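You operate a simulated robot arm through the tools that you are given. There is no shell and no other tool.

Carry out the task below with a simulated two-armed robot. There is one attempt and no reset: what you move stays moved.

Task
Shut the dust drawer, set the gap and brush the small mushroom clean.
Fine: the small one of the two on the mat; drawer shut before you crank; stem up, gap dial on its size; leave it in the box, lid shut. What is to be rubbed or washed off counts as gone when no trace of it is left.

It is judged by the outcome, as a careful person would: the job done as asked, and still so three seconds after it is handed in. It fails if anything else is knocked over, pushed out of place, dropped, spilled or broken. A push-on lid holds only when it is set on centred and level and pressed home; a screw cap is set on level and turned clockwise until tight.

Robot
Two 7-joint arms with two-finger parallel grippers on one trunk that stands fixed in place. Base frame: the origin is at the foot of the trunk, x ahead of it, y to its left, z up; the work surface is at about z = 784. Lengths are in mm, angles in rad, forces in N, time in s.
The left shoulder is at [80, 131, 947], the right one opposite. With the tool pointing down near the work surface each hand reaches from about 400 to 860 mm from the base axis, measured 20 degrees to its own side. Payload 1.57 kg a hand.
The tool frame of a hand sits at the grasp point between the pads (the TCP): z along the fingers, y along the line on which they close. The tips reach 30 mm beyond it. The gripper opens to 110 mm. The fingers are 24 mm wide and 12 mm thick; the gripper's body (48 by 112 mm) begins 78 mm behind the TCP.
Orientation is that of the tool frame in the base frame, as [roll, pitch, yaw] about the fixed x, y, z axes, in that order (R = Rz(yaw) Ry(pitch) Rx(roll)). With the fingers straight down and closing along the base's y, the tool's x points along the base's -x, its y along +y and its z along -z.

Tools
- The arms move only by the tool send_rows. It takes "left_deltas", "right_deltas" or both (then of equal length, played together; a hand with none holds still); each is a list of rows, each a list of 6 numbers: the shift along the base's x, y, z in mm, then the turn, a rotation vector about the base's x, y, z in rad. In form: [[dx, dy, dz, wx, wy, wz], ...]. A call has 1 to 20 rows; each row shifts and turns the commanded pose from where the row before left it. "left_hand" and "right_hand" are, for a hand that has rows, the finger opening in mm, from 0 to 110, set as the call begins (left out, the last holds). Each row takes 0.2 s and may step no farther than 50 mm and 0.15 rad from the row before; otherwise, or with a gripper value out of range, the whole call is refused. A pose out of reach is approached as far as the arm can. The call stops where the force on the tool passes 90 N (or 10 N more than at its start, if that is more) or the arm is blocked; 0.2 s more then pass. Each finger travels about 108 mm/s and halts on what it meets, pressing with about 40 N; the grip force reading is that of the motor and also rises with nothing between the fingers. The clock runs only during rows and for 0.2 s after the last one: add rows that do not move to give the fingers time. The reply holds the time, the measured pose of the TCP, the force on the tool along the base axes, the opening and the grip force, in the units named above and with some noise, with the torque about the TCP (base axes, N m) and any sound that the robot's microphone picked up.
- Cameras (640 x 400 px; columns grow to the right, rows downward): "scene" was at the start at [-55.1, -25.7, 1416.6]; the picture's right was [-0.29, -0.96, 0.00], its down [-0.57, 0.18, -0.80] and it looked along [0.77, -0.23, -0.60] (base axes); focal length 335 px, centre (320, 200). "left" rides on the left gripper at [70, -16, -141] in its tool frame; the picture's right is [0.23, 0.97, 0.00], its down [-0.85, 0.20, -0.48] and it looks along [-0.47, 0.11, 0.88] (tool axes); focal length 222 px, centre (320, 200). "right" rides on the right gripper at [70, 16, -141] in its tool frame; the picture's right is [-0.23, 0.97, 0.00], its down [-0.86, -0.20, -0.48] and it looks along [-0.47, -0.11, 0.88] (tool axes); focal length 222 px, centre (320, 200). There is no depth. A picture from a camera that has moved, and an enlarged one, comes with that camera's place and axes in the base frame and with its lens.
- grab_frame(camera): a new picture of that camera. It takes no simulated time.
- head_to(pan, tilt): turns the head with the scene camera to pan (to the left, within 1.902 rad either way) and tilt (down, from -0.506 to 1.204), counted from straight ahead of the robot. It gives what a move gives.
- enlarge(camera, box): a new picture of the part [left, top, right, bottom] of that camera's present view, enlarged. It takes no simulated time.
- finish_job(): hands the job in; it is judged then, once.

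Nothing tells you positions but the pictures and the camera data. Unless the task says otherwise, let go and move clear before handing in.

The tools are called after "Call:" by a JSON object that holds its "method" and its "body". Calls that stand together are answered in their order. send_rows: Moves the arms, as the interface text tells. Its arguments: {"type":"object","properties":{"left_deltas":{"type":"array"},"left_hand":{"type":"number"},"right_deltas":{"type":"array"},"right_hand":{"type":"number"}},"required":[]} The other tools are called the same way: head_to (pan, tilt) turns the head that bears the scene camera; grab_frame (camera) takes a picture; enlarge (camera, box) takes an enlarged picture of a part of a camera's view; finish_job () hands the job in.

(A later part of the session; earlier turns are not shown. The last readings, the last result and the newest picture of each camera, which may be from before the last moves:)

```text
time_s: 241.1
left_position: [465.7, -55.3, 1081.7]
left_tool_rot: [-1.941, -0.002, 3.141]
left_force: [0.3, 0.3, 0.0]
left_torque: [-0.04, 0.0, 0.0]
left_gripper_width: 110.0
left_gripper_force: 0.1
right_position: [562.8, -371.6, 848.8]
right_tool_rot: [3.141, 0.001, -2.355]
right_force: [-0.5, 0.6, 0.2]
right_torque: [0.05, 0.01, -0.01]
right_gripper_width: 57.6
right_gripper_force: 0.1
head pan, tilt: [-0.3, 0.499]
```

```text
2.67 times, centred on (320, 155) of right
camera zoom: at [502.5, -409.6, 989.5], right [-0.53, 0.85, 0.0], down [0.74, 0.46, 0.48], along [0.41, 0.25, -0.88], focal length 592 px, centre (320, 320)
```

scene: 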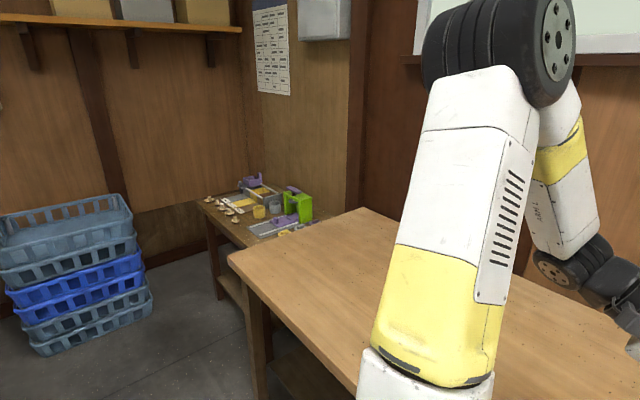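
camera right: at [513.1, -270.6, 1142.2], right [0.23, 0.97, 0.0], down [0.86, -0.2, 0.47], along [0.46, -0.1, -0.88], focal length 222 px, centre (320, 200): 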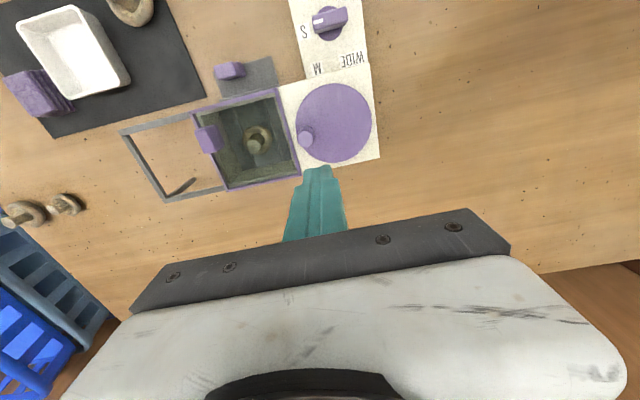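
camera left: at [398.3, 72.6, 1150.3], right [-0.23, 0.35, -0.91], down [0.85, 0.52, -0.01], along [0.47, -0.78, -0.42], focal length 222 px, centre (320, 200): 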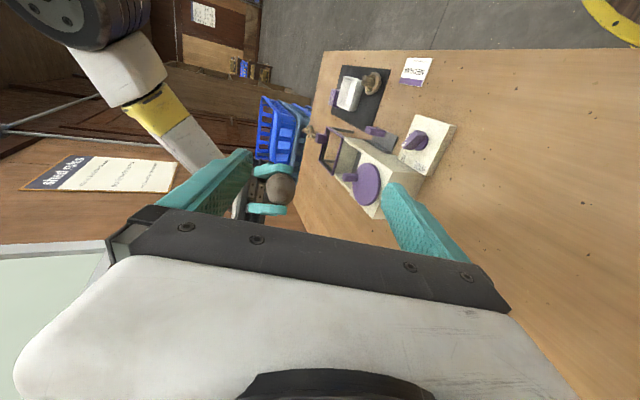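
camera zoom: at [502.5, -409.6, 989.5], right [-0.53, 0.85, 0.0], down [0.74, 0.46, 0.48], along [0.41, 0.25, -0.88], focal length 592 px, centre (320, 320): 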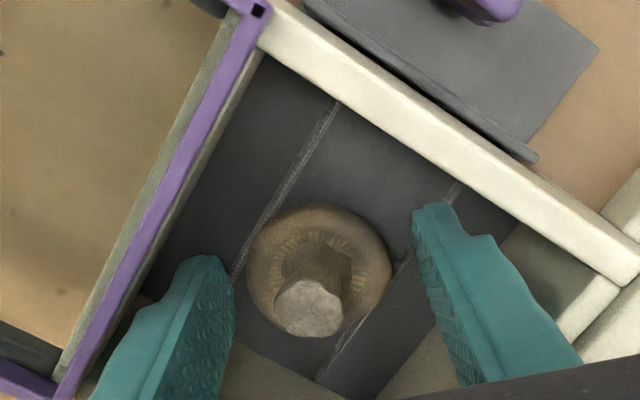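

Call:
{"method": "send_rows", "body": {"right_deltas": [[0, 0, -2, 0, 0, 0], [0, 0, 0, 0, 0, 0], [0, 0, 0, 0, 0, 0], [0, 0, 0, 0, 0, 0]], "right_hand": 38}}

Call:
{"method": "send_rows", "body": {"right_deltas": [[0, 0, 10, 0, 0, 0], [0, 0, 20, 0, 0, 0], [0, 0, 30, 0, 0, 0], [0, 0, 40, 0, 0, 0], [0, 0, 40, 0, 0, 0], [0, 0, 20, 0, 0, 0], [0, 0, 0, 0, 0, 0]]}}

Call:
{"method": "enlarge", "body": {"camera": "right", "box": [220, 80, 420, 230]}}

Call:
{"method": "send_rows", "body": {"right_deltas": [[0, 15, 5, 0, 0, -0.14], [0, 15, 5, 0, 0, -0.14], [0, 15, 5, 0, 0, -0.14], [0, 15, 5, 0, 0, -0.14], [0, 10, 0, 0, 0, -0.14], [0, 10, 0, 0, 0, -0.14], [0, 0, 0, 0, 0, -0.14], [0, 0, 0, 0, 0, -0.14], [0, 0, 0, 0, 0, -0.14], [0, 0, 0, 0, 0, -0.14], [0, 0, 0, 0, 0, -0.14], [0, 0, 0, 0, 0, -0.14], [0, 0, 0, 0, 0, 0]]}}

Call:
{"method": "send_rows", "body": {"right_deltas": [[0, 10, 5, 0.11, 0.065, 0], [0, 10, 5, 0.11, 0.065, 0], [0, 10, 5, 0.11, 0.065, 0], [0, 10, 5, 0.11, 0.065, 0], [0, 10, 5, 0.11, 0.065, 0], [0, 10, 5, 0.11, 0.065, 0], [0, 0, 0, 0.11, 0.065, 0], [-5, 8, 5, 0.11, 0.065, 0], [-5, 8, 5, 0.11, 0.065, 0], [-5, 8, 5, 0.11, 0.065, 0], [-5, 8, 5, 0.11, 0.065, 0], [0, 0, 0, 0, 0, 0]]}}

Call:
{"method": "enlarge", "body": {"camera": "left", "box": [262, 168, 298, 210]}}

Call:
{"method": "enlarge", "body": {"camera": "left", "box": [270, 160, 320, 220]}}

```text
time_s: 242.1
left_position: [467.5, -54.6, 1083.2]
left_tool_rot: [-1.942, -0.001, 3.139]
left_force: [0.2, -1.0, 0.9]
left_torque: [0.01, -0.02, -0.01]
left_gripper_width: 110.1
left_gripper_force: 0.1
right_position: [562.6, -370.7, 846.7]
right_tool_rot: [-3.139, 0.003, -2.358]
right_force: [1.0, -1.7, 7.7]
right_torque: [-0.02, -0.06, 0.01]
right_gripper_width: 41.9
right_gripper_force: 12.0
head pan, tilt: [-0.3, 0.499]
```

```text
time_s: 243.7
left_position: [466.6, -54.5, 1083.4]
left_tool_rot: [-1.943, -0.002, 3.141]
left_force: [0.5, 0.8, 0.2]
left_torque: [0.0, 0.0, 0.03]
left_gripper_width: 109.8
left_gripper_force: 0.0
right_position: [561.9, -369.1, 1006.4]
right_tool_rot: [-3.141, 0.001, -2.357]
right_force: [0.1, -0.6, 0.1]
right_torque: [-0.04, -0.01, 0.02]
right_gripper_width: 41.4
right_gripper_force: 12.3
head pan, tilt: [-0.3, 0.499]
```

```text
2.67 times, centred on (320, 155) of right
camera zoom: at [502.3, -408.9, 1148.5], right [-0.53, 0.85, 0.0], down [0.74, 0.46, 0.48], along [0.41, 0.25, -0.88], focal length 592 px, centre (320, 320)
```

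zoom: 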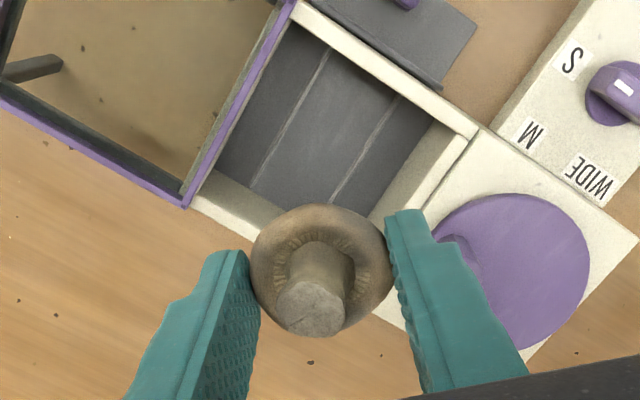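

```text
time_s: 246.5
left_position: [465.9, -53.9, 1082.3]
left_tool_rot: [-1.943, -0.001, 3.142]
left_force: [-0.5, -0.9, 0.0]
left_torque: [0.02, 0.0, 0.01]
left_gripper_width: 109.8
left_gripper_force: 0.0
right_position: [563.3, -291.5, 1026.9]
right_tool_rot: [-3.141, 0.001, 2.246]
right_force: [-0.3, 0.4, 0.6]
right_torque: [-0.01, -0.01, -0.01]
right_gripper_width: 41.3
right_gripper_force: 11.5
head pan, tilt: [-0.3, 0.499]
```

```text
time_s: 249.1
left_position: [465.6, -55.0, 1082.5]
left_tool_rot: [-1.943, -0.002, 3.141]
left_force: [0.2, 0.8, -0.1]
left_torque: [0.01, -0.01, -0.01]
left_gripper_width: 110.1
left_gripper_force: 0.0
right_position: [543.0, -198.6, 1077.3]
right_tool_rot: [2.439, -1.351, 2.816]
right_force: [-0.1, -0.2, 0.6]
right_torque: [-0.01, 0.01, 0.0]
right_gripper_width: 41.4
right_gripper_force: 11.5
head pan, tilt: [-0.3, 0.499]
```

```text
9.52 times, centred on (280, 189) of left
camera zoom: at [398.1, 71.6, 1150.4], right [-0.23, 0.35, -0.91], down [0.86, 0.52, -0.01], along [0.46, -0.78, -0.42], focal length 2116 px, centre (701, 305)
```

zoom: 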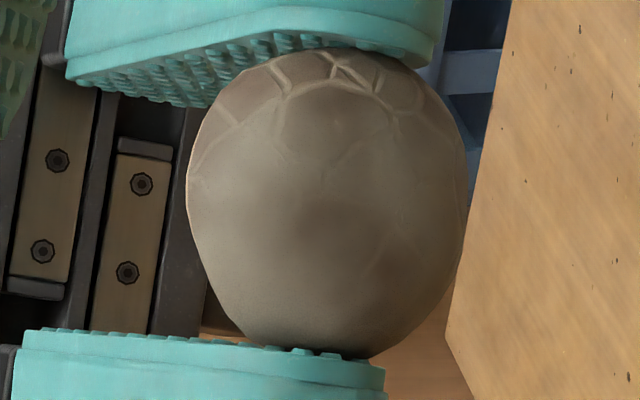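

```text
6.67 times, centred on (295, 190) of left
camera zoom: at [398.1, 71.6, 1150.4], right [-0.23, 0.35, -0.91], down [0.86, 0.52, -0.01], along [0.46, -0.78, -0.42], focal length 1481 px, centre (487, 267)
```

zoom: 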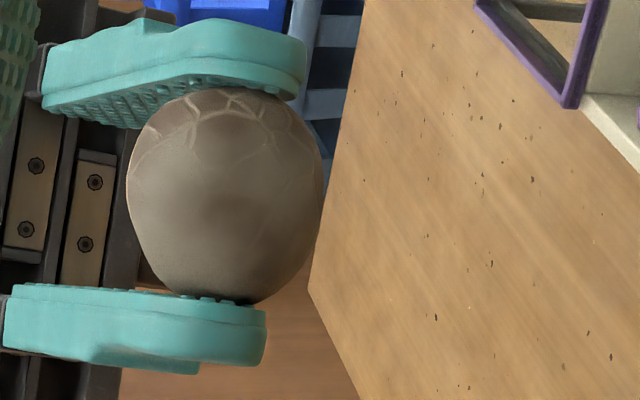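

The dome film looks about the same as before, perhaps slightly thinner (more crack lines show through). I'll record a finer baseline from this pose.

Call:
{"method": "enlarge", "body": {"camera": "left", "box": [270, 178, 290, 198]}}

Call:
{"method": "enlarge", "body": {"camera": "left", "box": [268, 170, 296, 190]}}

```text
16.00 times, centred on (280, 188) of left
camera zoom: at [398.1, 71.6, 1150.4], right [-0.23, 0.35, -0.91], down [0.86, 0.52, -0.01], along [0.46, -0.78, -0.42], focal length 3554 px, centre (960, 392)
```

zoom: 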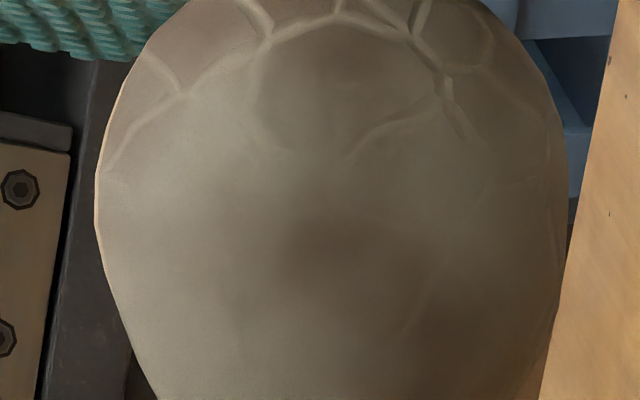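

```text
16.00 times, centred on (282, 180) of left
camera zoom: at [398.1, 71.6, 1150.4], right [-0.23, 0.35, -0.91], down [0.86, 0.52, -0.01], along [0.46, -0.78, -0.42], focal length 3554 px, centre (928, 520)
```

zoom: 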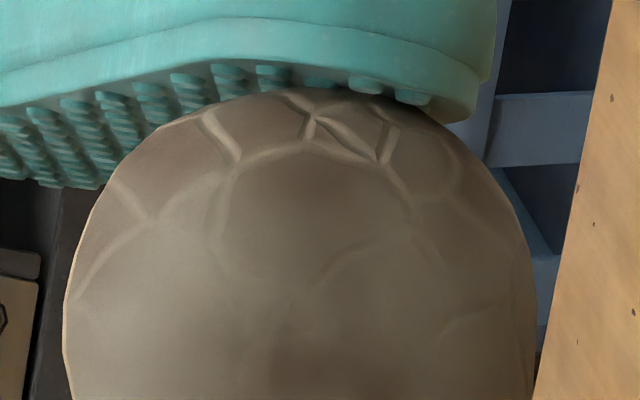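

Call:
{"method": "head_to", "body": {"pan": 0.9, "tilt": 0.4}}

Call:
{"method": "enlarge", "body": {"camera": "scene", "box": [198, 190, 243, 225]}}

Call:
{"method": "enlarge", "body": {"camera": "scene", "box": [222, 202, 244, 218]}}

Call:
{"method": "enlarge", "body": {"camera": "left", "box": [300, 120, 320, 140]}}

Call:
{"method": "enlarge", "body": {"camera": "left", "box": [362, 70, 382, 95]}}

```text
time_s: 250.5
left_position: [466.4, -54.2, 1083.3]
left_tool_rot: [-1.943, -0.002, -3.142]
left_force: [-0.1, 0.3, 0.0]
left_torque: [-0.01, -0.02, -0.02]
left_gripper_width: 110.1
left_gripper_force: 0.1
right_position: [542.5, -198.0, 1076.5]
right_tool_rot: [2.444, -1.351, 2.813]
right_force: [-0.2, 0.9, -0.8]
right_torque: [0.0, 0.02, -0.03]
right_gripper_width: 41.5
right_gripper_force: 12.4
head pan, tilt: [0.901, 0.4]
```

```text
11.43 times, centred on (220, 208) of scene
camera zoom: at [-80.7, 72.5, 1438.4], right [0.78, -0.62, 0.0], down [-0.24, -0.3, -0.92], along [0.57, 0.72, -0.39], focal length 3828 px, centre (1457, 114)
```

zoom: 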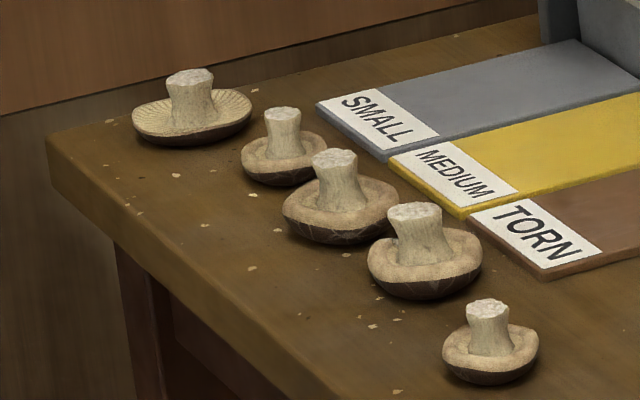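

```text
16.00 times, centred on (233, 210) of scene
camera zoom: at [-80.7, 72.5, 1438.4], right [0.78, -0.62, 0.0], down [-0.24, -0.3, -0.92], along [0.57, 0.72, -0.39], focal length 5359 px, centre (1712, 40)
```

zoom: 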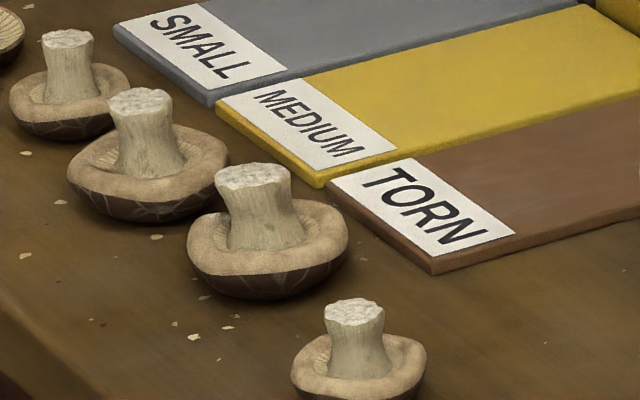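

```text
16.00 times, centred on (310, 130) of left
camera zoom: at [398.1, 71.6, 1150.4], right [-0.23, 0.35, -0.91], down [0.86, 0.52, -0.01], along [0.46, -0.78, -0.42], focal length 3554 px, centre (480, 1320)
```

zoom: 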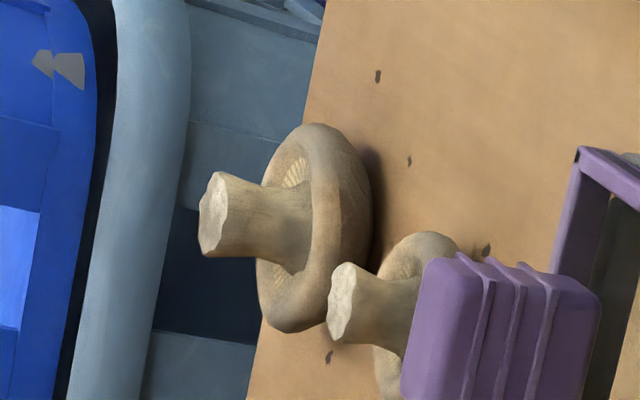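

```text
16.00 times, centred on (372, 82) of left
camera zoom: at [398.1, 71.6, 1150.4], right [-0.23, 0.35, -0.91], down [0.86, 0.52, -0.01], along [0.46, -0.78, -0.42], focal length 3554 px, centre (-512, 2080)
```

zoom: 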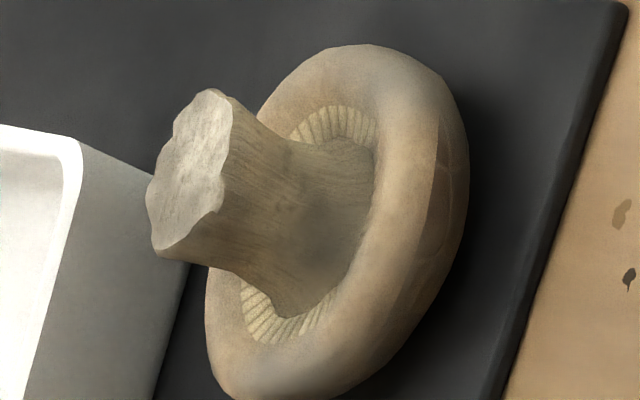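

Very informative: the clean reference mushrooms on the other bench have a dark-brown dome with pale cracks and cream flesh, and that world grades the two sizes SMALL and MEDIUM. So the small one is size S (the MEDIUM card isn't its size), and mine still has a haze of dirt. Dial is already on S; I'll put it back and brush more.

Call:
{"method": "send_rows", "body": {"right_deltas": [[5, -8, -5, -0.11, -0.065, 0], [5, -8, -5, -0.11, -0.065, 0], [5, -8, -5, -0.11, -0.065, 0], [5, -8, -5, -0.11, -0.065, 0], [0, -10, -5, -0.11, -0.065, 0], [0, -10, -5, -0.11, -0.065, 0], [0, -10, -5, -0.11, -0.065, 0], [0, -10, -5, -0.11, -0.065, 0], [0, -10, -5, -0.11, -0.065, 0], [0, -10, -5, -0.11, -0.065, 0], [0, 0, 0, -0.11, -0.065, 0], [0, 0, 0, 0, 0, 0]]}}

Call:
{"method": "send_rows", "body": {"right_deltas": [[0, 0, 0, 0, 0, 0.14], [0, 0, 0, 0, 0, 0.14], [0, 0, 0, 0, 0, 0.14], [0, 0, 0, 0, 0, 0.14], [0, 0, 0, 0, 0, 0.14], [0, 0, 0, 0, 0, 0.14], [0, -10, 0, 0, 0, 0.14], [0, -10, 0, 0, 0, 0.14], [0, -15, -5, 0, 0, 0.14], [0, -15, -5, 0, 0, 0.14], [0, -15, -5, 0, 0, 0.14], [0, -15, -5, 0, 0, 0.14], [0, 0, 0, 0, 0, 0]]}}

Call:
{"method": "enlarge", "body": {"camera": "right", "box": [220, 80, 420, 230]}}

Call:
{"method": "head_to", "body": {"pan": -0.298, "tilt": 0.641}}

```text
time_s: 253.1
left_position: [467.3, -54.5, 1082.5]
left_tool_rot: [-1.943, -0.002, 3.138]
left_force: [-0.2, 0.2, 0.0]
left_torque: [-0.03, 0.01, 0.0]
left_gripper_width: 110.0
left_gripper_force: 0.0
right_position: [562.8, -289.9, 1027.1]
right_tool_rot: [-3.141, 0.002, 2.247]
right_force: [0.3, -0.4, -0.1]
right_torque: [-0.02, 0.0, 0.02]
right_gripper_width: 41.7
right_gripper_force: 12.4
head pan, tilt: [0.901, 0.4]
```

```text
time_s: 255.9
left_position: [466.6, -54.0, 1083.1]
left_tool_rot: [-1.941, -0.003, -3.141]
left_force: [0.5, -1.1, 0.3]
left_torque: [-0.01, 0.0, -0.03]
left_gripper_width: 110.2
left_gripper_force: 0.1
right_position: [562.2, -371.1, 1007.5]
right_tool_rot: [-3.141, 0.002, -2.354]
right_force: [0.0, -0.3, 0.4]
right_torque: [-0.01, 0.01, 0.02]
right_gripper_width: 41.3
right_gripper_force: 12.3
head pan, tilt: [0.901, 0.4]
```

```text
2.67 times, centred on (320, 155) of right
camera zoom: at [503.3, -410.0, 1148.9], right [-0.53, 0.85, 0.0], down [0.74, 0.46, 0.48], along [0.41, 0.26, -0.88], focal length 592 px, centre (320, 320)
```

zoom: 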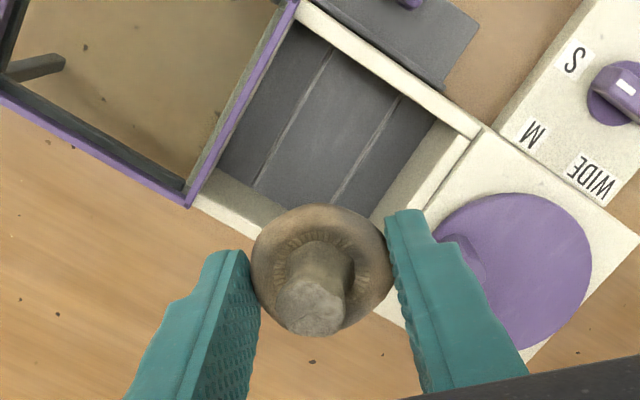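

```text
time_s: 257.3
left_position: [466.0, -54.0, 1083.2]
left_tool_rot: [-1.942, -0.002, -3.141]
left_force: [-0.6, -0.4, 0.2]
left_torque: [-0.02, 0.01, 0.0]
left_gripper_width: 110.0
left_gripper_force: 0.1
right_position: [562.7, -371.5, 1007.0]
right_tool_rot: [-3.141, 0.002, -2.355]
right_force: [-0.2, -0.3, -0.6]
right_torque: [0.0, 0.0, -0.03]
right_gripper_width: 41.6
right_gripper_force: 11.9
head pan, tilt: [-0.298, 0.641]
```

Call:
{"method": "send_rows", "body": {"right_deltas": [[0.5, 0.5, -40, 0, 0, 0], [0, 0, -40, 0, 0, 0], [0, 0, -40, 0, 0, 0], [0, 0, -25, 0, 0, 0], [0, 0, -8, 0, 0, 0], [0, 0, -3, 0, 0, 0], [0, 0, -2, 0, 0, 0], [0, 0, -2, 0, 0, 0], [0, 0, 0, 0, 0, 0]]}}

Call:
{"method": "send_rows", "body": {"right_deltas": [[0, 0, 0, 0, 0, 0], [0, 0, 0, 0, 0, 0], [0, 0, 0, 0, 0, 0]], "right_hand": 56}}

Call:
{"method": "send_rows", "body": {"right_deltas": [[0, 0, 15, 0, 0, 0], [0, 0, 35, 0, 0, 0], [0, 0, 40, 0, 0, 0], [0, 0, 40, 0, 0, 0], [0, 0, 0, 0, 0, 0]]}}

Call:
{"method": "enlarge", "body": {"camera": "right", "box": [240, 100, 400, 220]}}

```text
time_s: 259.3
left_position: [465.3, -54.6, 1082.0]
left_tool_rot: [-1.941, -0.002, 3.141]
left_force: [-0.4, -0.3, -0.2]
left_torque: [0.0, 0.01, -0.01]
left_gripper_width: 110.1
left_gripper_force: 0.0
right_position: [564.0, -370.8, 847.7]
right_tool_rot: [-3.139, 0.003, -2.355]
right_force: [-1.6, 0.1, 8.7]
right_torque: [0.01, 0.03, -0.01]
right_gripper_width: 41.5
right_gripper_force: 12.3
head pan, tilt: [-0.298, 0.641]
```

```text
time_s: 260.1
left_position: [466.0, -54.6, 1082.4]
left_tool_rot: [-1.943, -0.004, 3.14]
left_force: [0.1, -0.4, 0.0]
left_torque: [-0.01, 0.01, -0.03]
left_gripper_width: 110.0
left_gripper_force: 0.1
right_position: [563.0, -370.3, 847.6]
right_tool_rot: [3.141, 0.002, -2.356]
right_force: [0.0, -0.6, 0.1]
right_torque: [0.0, -0.01, 0.02]
right_gripper_width: 56.2
right_gripper_force: 0.0
head pan, tilt: [-0.298, 0.641]
```

```text
time_s: 261.3
left_position: [466.2, -54.1, 1082.6]
left_tool_rot: [-1.942, -0.001, 3.141]
left_force: [0.5, 0.7, 0.0]
left_torque: [0.01, -0.01, -0.01]
left_gripper_width: 109.9
left_gripper_force: 0.1
right_position: [563.7, -371.2, 976.4]
right_tool_rot: [-3.141, 0.002, -2.357]
right_force: [0.3, -0.6, -0.1]
right_torque: [-0.02, 0.02, 0.01]
right_gripper_width: 56.0
right_gripper_force: 0.2
head pan, tilt: [-0.298, 0.641]
```

```text
3.33 times, centred on (320, 160) of right
camera zoom: at [503.6, -409.1, 1117.4], right [-0.53, 0.85, 0.0], down [0.74, 0.46, 0.48], along [0.41, 0.25, -0.88], focal length 740 px, centre (320, 333)
```

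zoom: 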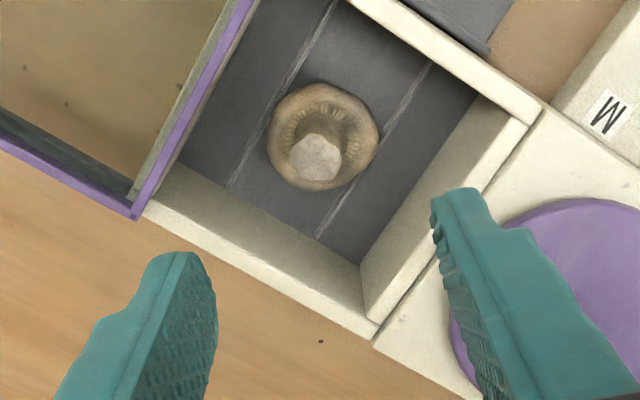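

Seated again, stem up. Close the lid.

Call:
{"method": "send_rows", "body": {"right_deltas": [[-4, -30, 0, 0, 0, -0.13], [-4, -30, 0, 0, 0, -0.13], [-4, -30, 0, 0, 0, -0.13], [-4, -30, 0, 0, 0, -0.13], [-4, -30, 0, 0, 0, -0.13], [-2, -22, 0, 0, 0, -0.135], [0, 0, 0, 0, 0, 0], [0, 0, -25, 0, 0, 0], [0, 0, -25, 0, 0, 0], [0, 0, -16, 0, 0, 0], [0, 0, 0, 0, 0, 0]], "right_hand": 0}}

Call:
{"method": "send_rows", "body": {"right_deltas": [[0, 10, 0, 0, 0, 0], [0, 10, 0, 0, 0, 0], [0, 10, 0, 0, 0, 0], [0, 10, 0, 0, 0, 0], [0, 10, 0, 0, 0, 0], [0, 10, 0, 0, 0, 0], [0, 10, 0, 0, 0, 0], [0, 10, 0, 0, 0, 0], [0, 10, 0, 0, 0, 0], [0, 10, 0, 0, 0, 0], [0, 6, 0, 0, 0, 0], [0, 4, 0, 0, 0, 0], [0, 4, 0, 0, 0, 0], [0, 4, 0, 0, 0, 0], [0, 4, 0, 0, 0, 0], [0, 4, 0, 0, 0, 0], [0, 3, 0, 0, 0, 0], [0, 3, 0, 0, 0, 0], [0, 0, 0, 0, 0, 0]]}}

Call:
{"method": "send_rows", "body": {"right_deltas": [[0, -14, 0, 0, 0, 0], [0, -3, 10, 0, 0, 0], [0, 0, 40, 0, 0, 0], [0, 20, 40, 0, 0, 0], [5, 40, 0, 0, 0, 0], [5, 40, 0, 0, 0, 0], [8, 34, 0, 0, 0, 0], [0, 0, 0, 0, 0, 0]]}}

Call:
{"method": "grab_frame", "body": {"camera": "right"}}

```text
time_s: 263.7
left_position: [466.8, -55.2, 1083.0]
left_tool_rot: [-1.943, -0.002, 3.14]
left_force: [0.2, 0.0, 0.7]
left_torque: [0.0, 0.03, 0.04]
left_gripper_width: 109.8
left_gripper_force: 0.1
right_position: [541.2, -540.8, 909.1]
right_tool_rot: [3.141, 0.003, 3.141]
right_force: [0.7, 0.0, 0.9]
right_torque: [-0.04, 0.0, -0.02]
right_gripper_width: 0.0
right_gripper_force: 21.4
head pan, tilt: [-0.298, 0.641]
```

```text
time_s: 267.7
left_position: [467.0, -55.9, 1082.8]
left_tool_rot: [-1.945, -0.002, 3.141]
left_force: [0.3, 0.4, -0.5]
left_torque: [0.0, 0.02, 0.0]
left_gripper_width: 110.2
left_gripper_force: 0.1
right_position: [541.6, -420.9, 910.4]
right_tool_rot: [-3.13, 0.008, 3.136]
right_force: [10.4, -57.1, -5.6]
right_torque: [-0.96, -0.19, 0.06]
right_gripper_width: 0.0
right_gripper_force: 21.2
head pan, tilt: [-0.298, 0.641]
```

```text
time_s: 269.5
left_position: [466.5, -54.2, 1082.6]
left_tool_rot: [-1.942, -0.003, -3.141]
left_force: [0.6, -0.7, -0.3]
left_torque: [0.02, -0.01, 0.01]
left_gripper_width: 110.0
left_gripper_force: 0.0
right_position: [560.6, -294.4, 1001.2]
right_tool_rot: [3.141, 0.002, 3.141]
right_force: [1.2, -0.2, -1.1]
right_torque: [-0.02, -0.01, 0.0]
right_gripper_width: 0.0
right_gripper_force: 21.5
head pan, tilt: [-0.298, 0.641]
```

```text
taken
camera right: at [490.8, -277.6, 1142.8], right [0.23, 0.97, 0.0], down [0.85, -0.2, 0.48], along [0.47, -0.11, -0.88], focal length 222 px, centre (320, 200)
```

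right: 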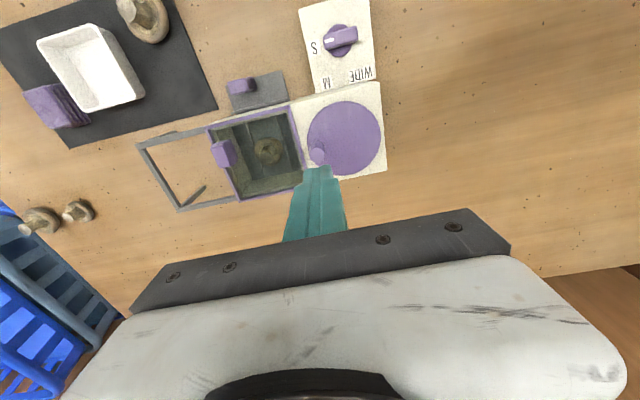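

The resistance seems higher at S, so gripping slips. I'll instead push the peg around from behind with closed fingers, which can't slip. Position behind the peg first.

Call:
{"method": "send_rows", "body": {"right_deltas": [[24, 5, -20, 0, 0, 0], [0, 0, -35, 0, 0, 0], [0, 0, -36, 0, 0, 0], [0, 0, 0, 0, 0, 0]], "right_hand": 0}}

Call:
{"method": "send_rows", "body": {"right_deltas": [[-8.35, -6.07, 0, 0, 0, 0], [-9.82, -3.19, 0, 0, 0, 0], [-10.32, 0, 0, 0, 0, 0], [-9.82, 3.19, 0, 0, 0, 0], [-8.35, 6.07, 0, 0, 0, 0], [-6.07, 8.35, 0, 0, 0, 0], [-3.19, 9.82, 0, 0, 0, 0], [0, 10.32, 0, 0, 0, 0], [3.19, 9.82, 0, 0, 0, 0], [6.07, 8.35, 0, 0, 0, 0], [0, 0, 0, 0, 0, 0]]}}

Call:
{"method": "enlarge", "body": {"camera": "right", "box": [200, 60, 440, 230]}}

Call:
{"method": "enlarge", "body": {"camera": "scene", "box": [300, 150, 420, 260]}}

```text
time_s: 270.5
left_position: [466.8, -54.6, 1083.0]
left_tool_rot: [-1.944, 0.0, -3.141]
left_force: [0.7, -0.4, 0.8]
left_torque: [0.02, 0.0, -0.01]
left_gripper_width: 110.1
left_gripper_force: 0.0
right_position: [585.2, -288.6, 908.1]
right_tool_rot: [-3.14, 0.004, 3.141]
right_force: [-2.1, 1.3, 9.5]
right_torque: [0.06, 0.2, 0.05]
right_gripper_width: 0.0
right_gripper_force: 21.9
head pan, tilt: [-0.298, 0.641]
```

```text
time_s: 271.2
left_position: [466.5, -56.5, 1082.1]
left_tool_rot: [-1.942, -0.004, 3.138]
left_force: [-0.6, -0.7, -0.1]
left_torque: [-0.03, 0.01, -0.04]
left_gripper_width: 109.8
left_gripper_force: 0.0
right_position: [579.3, -289.6, 911.4]
right_tool_rot: [3.135, 0.042, -3.13]
right_force: [36.3, 10.0, -25.9]
right_torque: [0.2, -0.32, 0.12]
right_gripper_width: 0.1
right_gripper_force: 21.6
head pan, tilt: [-0.298, 0.641]
stopped in row 3 (right hand): the force on the tool passed its limit at 100 N (the readings are from after the stop); the commanded pose is now the measured one
```

```text
2.35 times, centred on (320, 145) of right
camera zoom: at [504.5, -274.5, 1050.0], right [0.21, 0.98, 0.02], down [0.84, -0.19, 0.51], along [0.5, -0.1, -0.86], focal length 523 px, centre (320, 329)
```

zoom: 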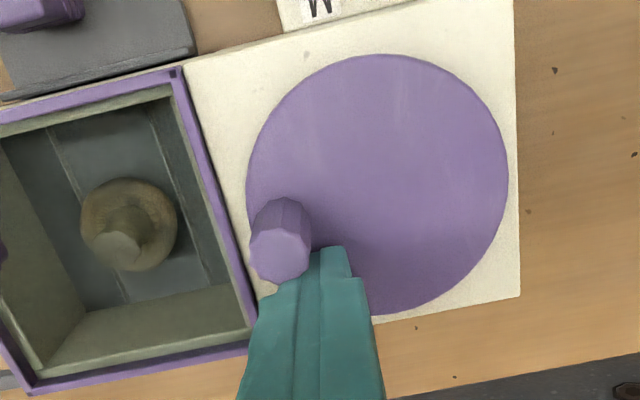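

```text
3.64 times, centred on (360, 205) of scene
camera zoom: at [-52.3, -25.4, 1416.7], right [-0.29, -0.96, 0.0], down [-0.57, 0.18, -0.8], along [0.77, -0.24, -0.6], focal length 1218 px, centre (174, 182)
```

zoom: 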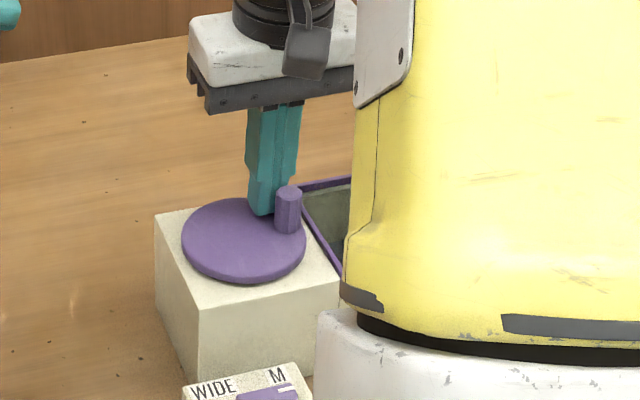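

The crank is blocked here: both "slips" happened at exactly the same absolute angle (~9.5 turns clockwise from the start), so it has an end stop. So at S only ~2.5 turns were done. I'll regrip and crank counter-clockwise at S instead.

Call:
{"method": "send_rows", "body": {"right_deltas": [[7, 2, 0, 0, 0, 0], [0, 0, 25, 0.006, 0.042, -0.011], [0, 0, 40, 0, 0, 0], [0, 0, 20, 0, 0, 0], [-13, -5, 0, 0, 0, 0], [-13, -5, 0, 0, 0, 0], [0, 0, 0, 0, 0, 0]]}}

Call:
{"method": "send_rows", "body": {"right_deltas": [[0, 0, 0, 0, 0, 0], [0, 0, 0, 0, 0, 0], [0, 0, 0, 0, 0, 0]], "right_hand": 50}}

Call:
{"method": "enlarge", "body": {"camera": "right", "box": [220, 80, 420, 230]}}

```text
time_s: 272.8
left_position: [465.2, -54.9, 1083.1]
left_tool_rot: [-1.942, -0.003, 3.14]
left_force: [-0.5, -0.6, 0.0]
left_torque: [0.01, -0.03, -0.03]
left_gripper_width: 110.2
left_gripper_force: 0.0
right_position: [555.2, -298.9, 996.3]
right_tool_rot: [3.132, -0.007, 3.14]
right_force: [0.0, -0.1, 0.7]
right_torque: [-0.01, -0.03, 0.02]
right_gripper_width: 0.2
right_gripper_force: 21.4
head pan, tilt: [-0.298, 0.641]
```

```text
time_s: 273.6
left_position: [465.5, -54.6, 1083.3]
left_tool_rot: [-1.943, -0.002, 3.138]
left_force: [0.4, 0.2, -0.2]
left_torque: [-0.02, -0.01, 0.0]
left_gripper_width: 109.9
left_gripper_force: 0.0
right_position: [555.6, -298.8, 996.5]
right_tool_rot: [3.132, -0.008, 3.14]
right_force: [-1.0, 0.3, 0.5]
right_torque: [-0.02, -0.01, 0.01]
right_gripper_width: 50.0
right_gripper_force: 0.0
head pan, tilt: [-0.298, 0.641]
```

```text
2.67 times, centred on (320, 155) of right
camera zoom: at [488.2, -284.0, 1139.2], right [0.23, 0.97, 0.01], down [0.86, -0.21, 0.47], along [0.46, -0.1, -0.88], focal length 592 px, centre (320, 320)
```

zoom: 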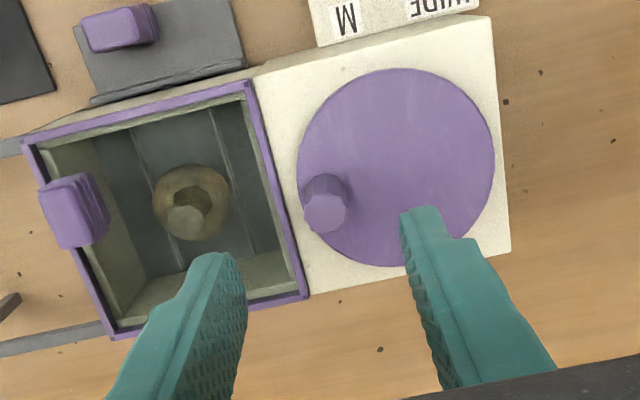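

Call:
{"method": "send_rows", "body": {"right_deltas": [[6, 1.8, -30, -0.009, -0.008, 0], [0, 0, -30, 0, 0, 0], [0, 0, -26, 0, 0, 0], [0, 0, 0, 0, 0, 0]]}}

Call:
{"method": "send_rows", "body": {"right_deltas": [[0, 0, 0, 0, 0, 0], [0, 0, 0, 0, 0, 0], [0, 0, 0, 0, 0, 0]], "right_hand": 8}}

Call:
{"method": "send_rows", "body": {"right_deltas": [[10.2, 1.62, 0, 0, 0, 0], [9.2, 4.68, 0, 0, 0, 0], [7.3, 7.3, 0, 0, 0, 0], [4.68, 9.2, 0, 0, 0, 0], [1.62, 10.2, 0, 0, 0, 0], [-1.62, 10.2, 0, 0, 0, 0], [-4.68, 9.2, 0, 0, 0, 0], [-7.3, 7.3, 0, 0, 0, 0], [-9.2, 4.68, 0, 0, 0, 0], [-10.2, 1.62, 0, 0, 0, 0], [-10.2, -1.62, 0, 0, 0, 0], [-9.2, -4.68, 0, 0, 0, 0], [-7.3, -7.3, 0, 0, 0, 0], [-4.68, -9.2, 0, 0, 0, 0], [-1.62, -10.2, 0, 0, 0, 0], [1.62, -10.2, 0, 0, 0, 0], [4.68, -9.2, 0, 0, 0, 0], [7.3, -7.3, 0, 0, 0, 0], [9.2, -4.68, 0, 0, 0, 0], [10.2, -1.62, 0, 0, 0, 0]]}}

Call:
{"method": "enlarge", "body": {"camera": "right", "box": [160, 60, 400, 230]}}

```text
time_s: 274.6
left_position: [466.4, -54.6, 1081.4]
left_tool_rot: [-1.941, -0.003, 3.141]
left_force: [-0.2, 0.9, 0.8]
left_torque: [0.01, -0.01, 0.01]
left_gripper_width: 110.1
left_gripper_force: 0.1
right_position: [561.4, -297.6, 909.4]
right_tool_rot: [3.14, 0.001, 3.14]
right_force: [-0.1, -0.4, -0.1]
right_torque: [0.02, -0.03, -0.01]
right_gripper_width: 50.2
right_gripper_force: 0.0
head pan, tilt: [-0.298, 0.641]
```

```text
time_s: 275.4
left_position: [466.0, -55.4, 1082.8]
left_tool_rot: [-1.943, -0.001, 3.141]
left_force: [-0.8, -0.2, 0.4]
left_torque: [-0.01, 0.0, 0.02]
left_gripper_width: 109.8
left_gripper_force: 0.1
right_position: [562.4, -296.3, 909.3]
right_tool_rot: [3.14, -0.002, -3.14]
right_force: [-0.6, 8.1, -4.2]
right_torque: [-0.16, -0.32, 0.0]
right_gripper_width: 17.2
right_gripper_force: 31.6
head pan, tilt: [-0.298, 0.641]
```

```text
time_s: 279.6
left_position: [466.0, -54.6, 1082.7]
left_tool_rot: [-1.943, -0.001, 3.139]
left_force: [0.5, 0.4, 0.8]
left_torque: [0.02, 0.03, -0.02]
left_gripper_width: 110.3
left_gripper_force: 0.0
right_position: [562.0, -296.6, 909.3]
right_tool_rot: [3.14, 0.0, 3.141]
right_force: [-0.7, 7.0, -8.4]
right_torque: [-0.21, -0.81, 0.01]
right_gripper_width: 17.3
right_gripper_force: 32.3
head pan, tilt: [-0.298, 0.641]
```

```text
2.35 times, centred on (280, 145) of right
camera zoom: at [494.1, -280.8, 1052.3], right [0.23, 0.97, 0.0], down [0.86, -0.2, 0.48], along [0.47, -0.11, -0.88], focal length 523 px, centre (414, 329)
```

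zoom: 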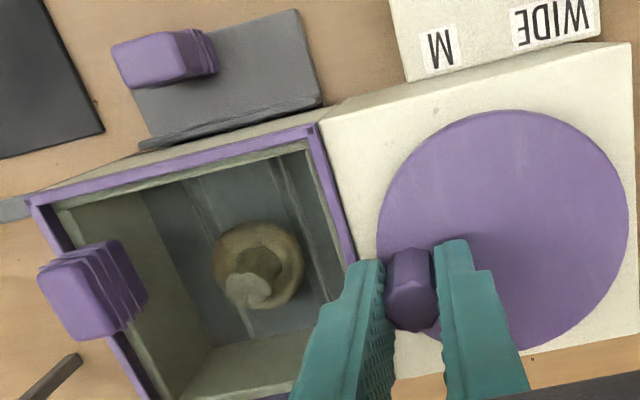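

The cap is visibly paler/creamier now – S is working. Continue counter-clockwise turns.

Call:
{"method": "send_rows", "body": {"right_deltas": [[10.2, 1.62, 0, 0, 0, 0], [9.2, 4.68, 0, 0, 0, 0], [7.3, 7.3, 0, 0, 0, 0], [4.68, 9.2, 0, 0, 0, 0], [1.62, 10.2, 0, 0, 0, 0], [-1.62, 10.2, 0, 0, 0, 0], [-4.68, 9.2, 0, 0, 0, 0], [-7.3, 7.3, 0, 0, 0, 0], [-9.2, 4.68, 0, 0, 0, 0], [-10.2, 1.62, 0, 0, 0, 0], [-10.2, -1.62, 0, 0, 0, 0], [-9.2, -4.68, 0, 0, 0, 0], [-7.3, -7.3, 0, 0, 0, 0], [-4.68, -9.2, 0, 0, 0, 0], [-1.62, -10.2, 0, 0, 0, 0], [1.62, -10.2, 0, 0, 0, 0], [4.68, -9.2, 0, 0, 0, 0], [7.3, -7.3, 0, 0, 0, 0], [9.2, -4.68, 0, 0, 0, 0], [10.2, -1.62, 0, 0, 0, 0]]}}

Call:
{"method": "send_rows", "body": {"right_deltas": [[10.2, 1.62, 0, 0, 0, 0], [9.2, 4.68, 0, 0, 0, 0], [7.3, 7.3, 0, 0, 0, 0], [4.68, 9.2, 0, 0, 0, 0], [1.62, 10.2, 0, 0, 0, 0], [-1.62, 10.2, 0, 0, 0, 0], [-4.68, 9.2, 0, 0, 0, 0], [-7.3, 7.3, 0, 0, 0, 0], [-9.2, 4.68, 0, 0, 0, 0], [-10.2, 1.62, 0, 0, 0, 0], [-10.2, -1.62, 0, 0, 0, 0], [-9.2, -4.68, 0, 0, 0, 0], [-7.3, -7.3, 0, 0, 0, 0], [-4.68, -9.2, 0, 0, 0, 0], [-1.62, -10.2, 0, 0, 0, 0], [1.62, -10.2, 0, 0, 0, 0], [4.68, -9.2, 0, 0, 0, 0], [7.3, -7.3, 0, 0, 0, 0], [9.2, -4.68, 0, 0, 0, 0], [10.2, -1.62, 0, 0, 0, 0]]}}

Call:
{"method": "send_rows", "body": {"right_deltas": [[10.2, 1.62, 0, 0, 0, 0], [9.2, 4.68, 0, 0, 0, 0], [7.3, 7.3, 0, 0, 0, 0], [4.68, 9.2, 0, 0, 0, 0], [1.62, 10.2, 0, 0, 0, 0], [-1.62, 10.2, 0, 0, 0, 0], [-4.68, 9.2, 0, 0, 0, 0], [-7.3, 7.3, 0, 0, 0, 0], [-9.2, 4.68, 0, 0, 0, 0], [-10.2, 1.62, 0, 0, 0, 0], [-10.2, -1.62, 0, 0, 0, 0], [-9.2, -4.68, 0, 0, 0, 0], [-7.3, -7.3, 0, 0, 0, 0], [-4.68, -9.2, 0, 0, 0, 0], [-1.62, -10.2, 0, 0, 0, 0], [1.62, -10.2, 0, 0, 0, 0], [4.68, -9.2, 0, 0, 0, 0], [7.3, -7.3, 0, 0, 0, 0], [9.2, -4.68, 0, 0, 0, 0], [10.2, -1.62, 0, 0, 0, 0]]}}

Call:
{"method": "enlarge", "body": {"camera": "right", "box": [160, 60, 400, 230]}}

Call:
{"method": "enlarge", "body": {"camera": "right", "box": [235, 140, 300, 195]}}

```text
time_s: 283.8
left_position: [465.9, -55.1, 1082.3]
left_tool_rot: [-1.942, -0.002, 3.139]
left_force: [0.2, -0.7, -0.8]
left_torque: [-0.03, 0.01, 0.02]
left_gripper_width: 110.1
left_gripper_force: 0.0
right_position: [562.1, -297.3, 910.1]
right_tool_rot: [3.139, 0.0, 3.141]
right_force: [-1.4, 5.3, 12.0]
right_torque: [-0.15, 0.6, -0.05]
right_gripper_width: 17.0
right_gripper_force: 31.4
head pan, tilt: [-0.298, 0.641]
```

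```text
time_s: 288.0
left_position: [466.6, -55.6, 1082.8]
left_tool_rot: [-1.942, -0.002, 3.138]
left_force: [-0.3, -0.2, 1.9]
left_torque: [0.0, 0.02, 0.0]
left_gripper_width: 109.7
left_gripper_force: 0.1
right_position: [561.2, -297.4, 910.5]
right_tool_rot: [3.139, -0.002, 3.138]
right_force: [-1.4, -1.1, -17.6]
right_torque: [-0.25, -0.36, 0.03]
right_gripper_width: 17.2
right_gripper_force: 31.6
head pan, tilt: [-0.298, 0.641]
```

```text
time_s: 292.2
left_position: [465.8, -55.1, 1082.8]
left_tool_rot: [-1.942, -0.003, 3.141]
left_force: [1.0, -0.4, -0.5]
left_torque: [-0.01, 0.0, 0.03]
left_gripper_width: 109.7
left_gripper_force: 0.1
right_position: [562.9, -296.4, 911.4]
right_tool_rot: [3.14, 0.001, 3.141]
right_force: [0.0, 2.4, 4.7]
right_torque: [-0.17, -0.96, 0.02]
right_gripper_width: 17.2
right_gripper_force: 31.8
head pan, tilt: [-0.298, 0.641]
```

```text
2.35 times, centred on (280, 145) of right
camera zoom: at [493.3, -280.7, 1052.8], right [0.23, 0.97, 0.0], down [0.85, -0.2, 0.48], along [0.47, -0.11, -0.88], focal length 523 px, centre (414, 329)
```

zoom: 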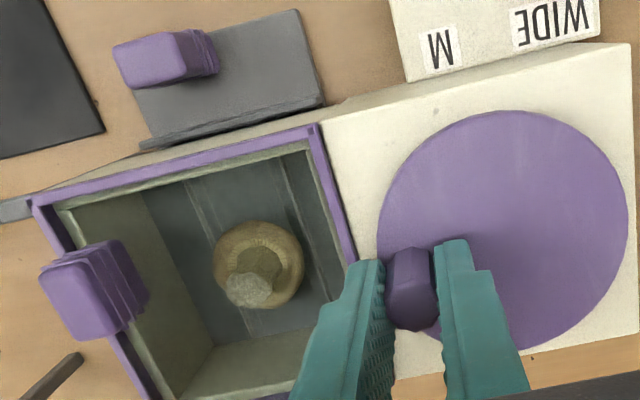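

```text
7.27 times, centred on (268, 168) of right
camera zoom: at [493.3, -280.7, 1052.8], right [0.23, 0.97, 0.0], down [0.85, -0.2, 0.48], along [0.47, -0.11, -0.88], focal length 1615 px, centre (702, 436)
```

zoom: 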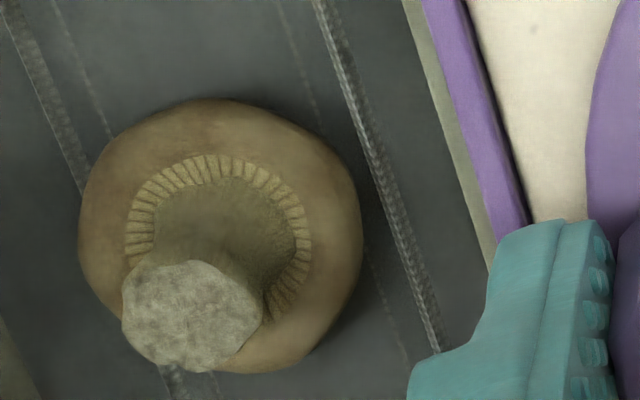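

Clear change: gills and stem are crisp and creamy, the haze is going. A few more turns to make sure no trace is left.

Call:
{"method": "send_rows", "body": {"right_deltas": [[10.2, 1.62, 0, 0, 0, 0], [9.2, 4.68, 0, 0, 0, 0], [7.3, 7.3, 0, 0, 0, 0], [4.68, 9.2, 0, 0, 0, 0], [1.62, 10.2, 0, 0, 0, 0], [-1.62, 10.2, 0, 0, 0, 0], [-4.68, 9.2, 0, 0, 0, 0], [-7.3, 7.3, 0, 0, 0, 0], [-9.2, 4.68, 0, 0, 0, 0], [-10.2, 1.62, 0, 0, 0, 0], [-10.2, -1.62, 0, 0, 0, 0], [-9.2, -4.68, 0, 0, 0, 0], [-7.3, -7.3, 0, 0, 0, 0], [-4.68, -9.2, 0, 0, 0, 0], [-1.62, -10.2, 0, 0, 0, 0], [1.62, -10.2, 0, 0, 0, 0], [4.68, -9.2, 0, 0, 0, 0], [7.3, -7.3, 0, 0, 0, 0], [9.2, -4.68, 0, 0, 0, 0], [10.2, -1.62, 0, 0, 0, 0]]}}

Call:
{"method": "send_rows", "body": {"right_deltas": [[10.2, 1.62, 0, 0, 0, 0], [9.2, 4.68, 0, 0, 0, 0], [7.3, 7.3, 0, 0, 0, 0], [4.68, 9.2, 0, 0, 0, 0], [1.62, 10.2, 0, 0, 0, 0], [-1.62, 10.2, 0, 0, 0, 0], [-4.68, 9.2, 0, 0, 0, 0], [-7.3, 7.3, 0, 0, 0, 0], [-9.2, 4.68, 0, 0, 0, 0], [-10.2, 1.62, 0, 0, 0, 0], [-10.2, -1.62, 0, 0, 0, 0], [-9.2, -4.68, 0, 0, 0, 0], [-7.3, -7.3, 0, 0, 0, 0], [-4.68, -9.2, 0, 0, 0, 0], [-1.62, -10.2, 0, 0, 0, 0], [1.62, -10.2, 0, 0, 0, 0], [4.68, -9.2, 0, 0, 0, 0], [7.3, -7.3, 0, 0, 0, 0], [9.2, -4.68, 0, 0, 0, 0], [10.2, -1.62, 0, 0, 0, 0]]}}

Call:
{"method": "send_rows", "body": {"right_deltas": [[10.2, 1.62, 0, 0, 0, 0], [9.2, 4.68, 0, 0, 0, 0], [7.3, 7.3, 0, 0, 0, 0], [4.68, 9.2, 0, 0, 0, 0], [1.62, 10.2, 0, 0, 0, 0], [-1.62, 10.2, 0, 0, 0, 0], [-4.68, 9.2, 0, 0, 0, 0], [-7.3, 7.3, 0, 0, 0, 0], [-9.2, 4.68, 0, 0, 0, 0], [-10.2, 1.62, 0, 0, 0, 0], [-10.2, -1.62, 0, 0, 0, 0], [-9.2, -4.68, 0, 0, 0, 0], [-7.3, -7.3, 0, 0, 0, 0], [-4.68, -9.2, 0, 0, 0, 0], [-1.62, -10.2, 0, 0, 0, 0], [1.62, -10.2, 0, 0, 0, 0], [4.68, -9.2, 0, 0, 0, 0], [7.3, -7.3, 0, 0, 0, 0], [9.2, -4.68, 0, 0, 0, 0], [10.2, -1.62, 0, 0, 0, 0]]}}

Call:
{"method": "enlarge", "body": {"camera": "right", "box": [235, 140, 300, 195]}}

Call:
{"method": "enlarge", "body": {"camera": "right", "box": [160, 60, 400, 230]}}

```text
time_s: 296.4
left_position: [465.5, -55.8, 1083.2]
left_tool_rot: [-1.942, -0.001, 3.139]
left_force: [0.6, 0.2, 0.1]
left_torque: [0.02, 0.0, 0.01]
left_gripper_width: 110.0
left_gripper_force: 0.1
right_position: [560.2, -297.4, 909.1]
right_tool_rot: [3.14, -0.003, 3.141]
right_force: [-0.9, 3.5, 9.8]
right_torque: [-0.18, 0.26, -0.02]
right_gripper_width: 17.2
right_gripper_force: 31.9
head pan, tilt: [-0.298, 0.641]
```

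```text
time_s: 300.6
left_position: [465.6, -57.2, 1082.6]
left_tool_rot: [-1.942, 0.0, 3.139]
left_force: [0.0, -0.6, -0.3]
left_torque: [0.0, -0.01, -0.02]
left_gripper_width: 110.0
left_gripper_force: 0.0
right_position: [559.3, -297.7, 911.1]
right_tool_rot: [3.141, -0.002, 3.14]
right_force: [0.1, 0.9, -3.6]
right_torque: [-0.13, 1.03, 0.0]
right_gripper_width: 17.4
right_gripper_force: 32.0
head pan, tilt: [-0.298, 0.641]
```

```text
time_s: 304.8
left_position: [466.2, -55.3, 1084.1]
left_tool_rot: [-1.942, -0.001, 3.141]
left_force: [0.5, 0.4, 0.1]
left_torque: [0.0, -0.02, -0.02]
left_gripper_width: 110.1
left_gripper_force: 0.1
right_position: [560.8, -296.5, 910.8]
right_tool_rot: [3.141, 0.003, 3.14]
right_force: [0.1, 3.9, 25.1]
right_torque: [0.01, 0.62, 0.0]
right_gripper_width: 17.0
right_gripper_force: 32.2
head pan, tilt: [-0.298, 0.641]
```

```text
7.27 times, centred on (268, 168) of right
camera zoom: at [491.5, -280.6, 1052.8], right [0.23, 0.97, 0.0], down [0.85, -0.2, 0.48], along [0.47, -0.11, -0.88], focal length 1615 px, centre (702, 436)
```

zoom: 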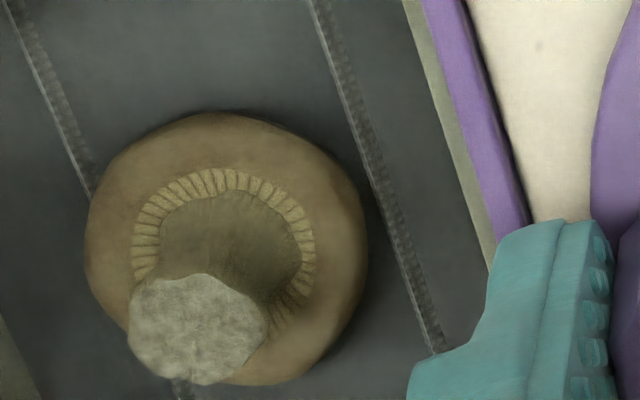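

```text
2.35 times, centred on (280, 145) of right
camera zoom: at [491.5, -280.6, 1052.8], right [0.23, 0.97, 0.0], down [0.85, -0.2, 0.48], along [0.47, -0.11, -0.88], focal length 523 px, centre (414, 329)
```

zoom: 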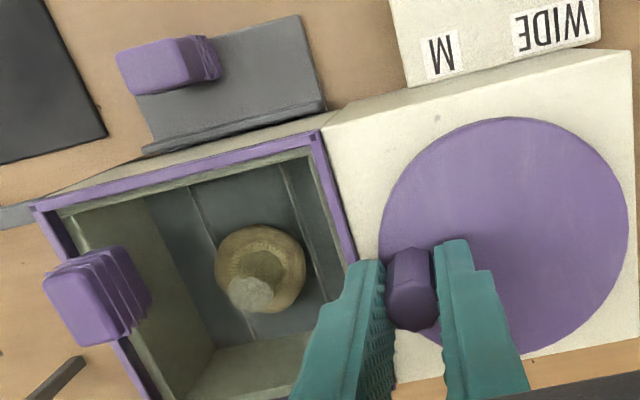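

The look is unchanged between 4 and 7 turns at S – brushing has saturated. I'll release the peg, move clear, and check the dome side through the pane with the left camera.

Call:
{"method": "send_rows", "body": {"right_deltas": [[0, 0, 0, 0, 0, 0], [0, 0, 0, 0, 0, 0], [0, 0, 35, 0, 0, 0], [0, 0, 45, 0, 0, 0], [-10, -20, 30, 0, 0, 0], [-10, -40, 0, 0, 0, 0], [-5, -20, 0, 0, 0, 0], [0, 0, 0, 0, 0, 0]], "right_hand": 60}}

Call:
{"method": "enlarge", "body": {"camera": "left", "box": [335, 120, 385, 170]}}

Call:
{"method": "grab_frame", "body": {"camera": "right"}}

Call:
{"method": "grab_frame", "body": {"camera": "scene"}}

```text
time_s: 306.6
left_position: [466.2, -55.7, 1083.2]
left_tool_rot: [-1.944, -0.001, 3.14]
left_force: [-0.4, -0.7, -0.5]
left_torque: [0.0, 0.01, 0.04]
left_gripper_width: 110.0
left_gripper_force: 0.0
right_position: [534.4, -378.5, 1019.4]
right_tool_rot: [3.139, 0.001, 3.138]
right_force: [0.0, -0.8, -0.7]
right_torque: [0.0, -0.01, 0.01]
right_gripper_width: 60.1
right_gripper_force: 0.1
head pan, tilt: [-0.298, 0.641]
```

```text
8.00 times, centred on (360, 145) of left
camera zoom: at [397.7, 70.8, 1150.4], right [-0.23, 0.35, -0.91], down [0.86, 0.52, -0.01], along [0.46, -0.78, -0.42], focal length 1777 px, centre (0, 640)
```

zoom: 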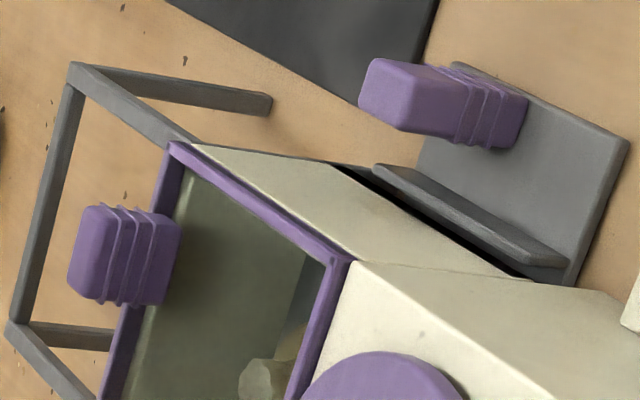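

```text
taken
camera right: at [465.8, -362.3, 1162.7], right [0.23, 0.97, 0.0], down [0.86, -0.2, 0.48], along [0.47, -0.11, -0.88], focal length 222 px, centre (320, 200)
```

right: 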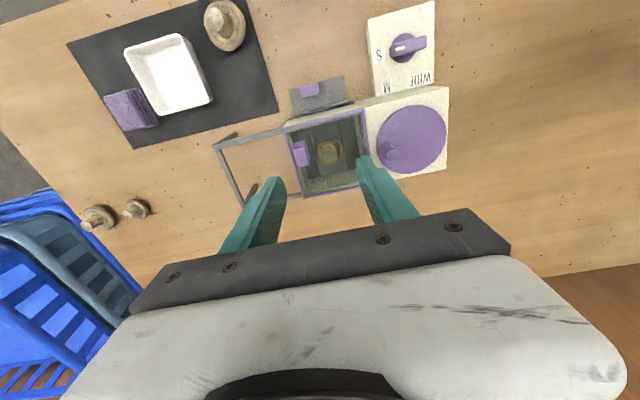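

```text
taken
```

scene: 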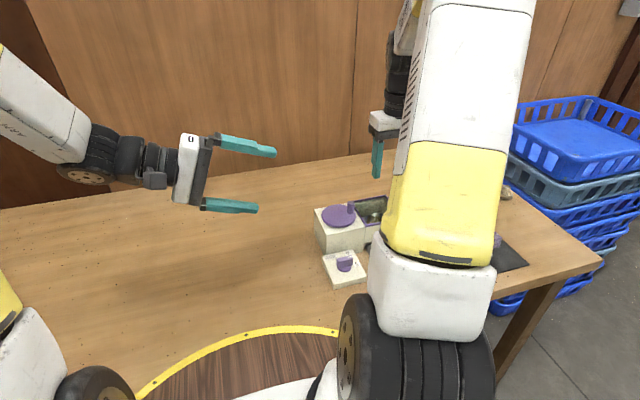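

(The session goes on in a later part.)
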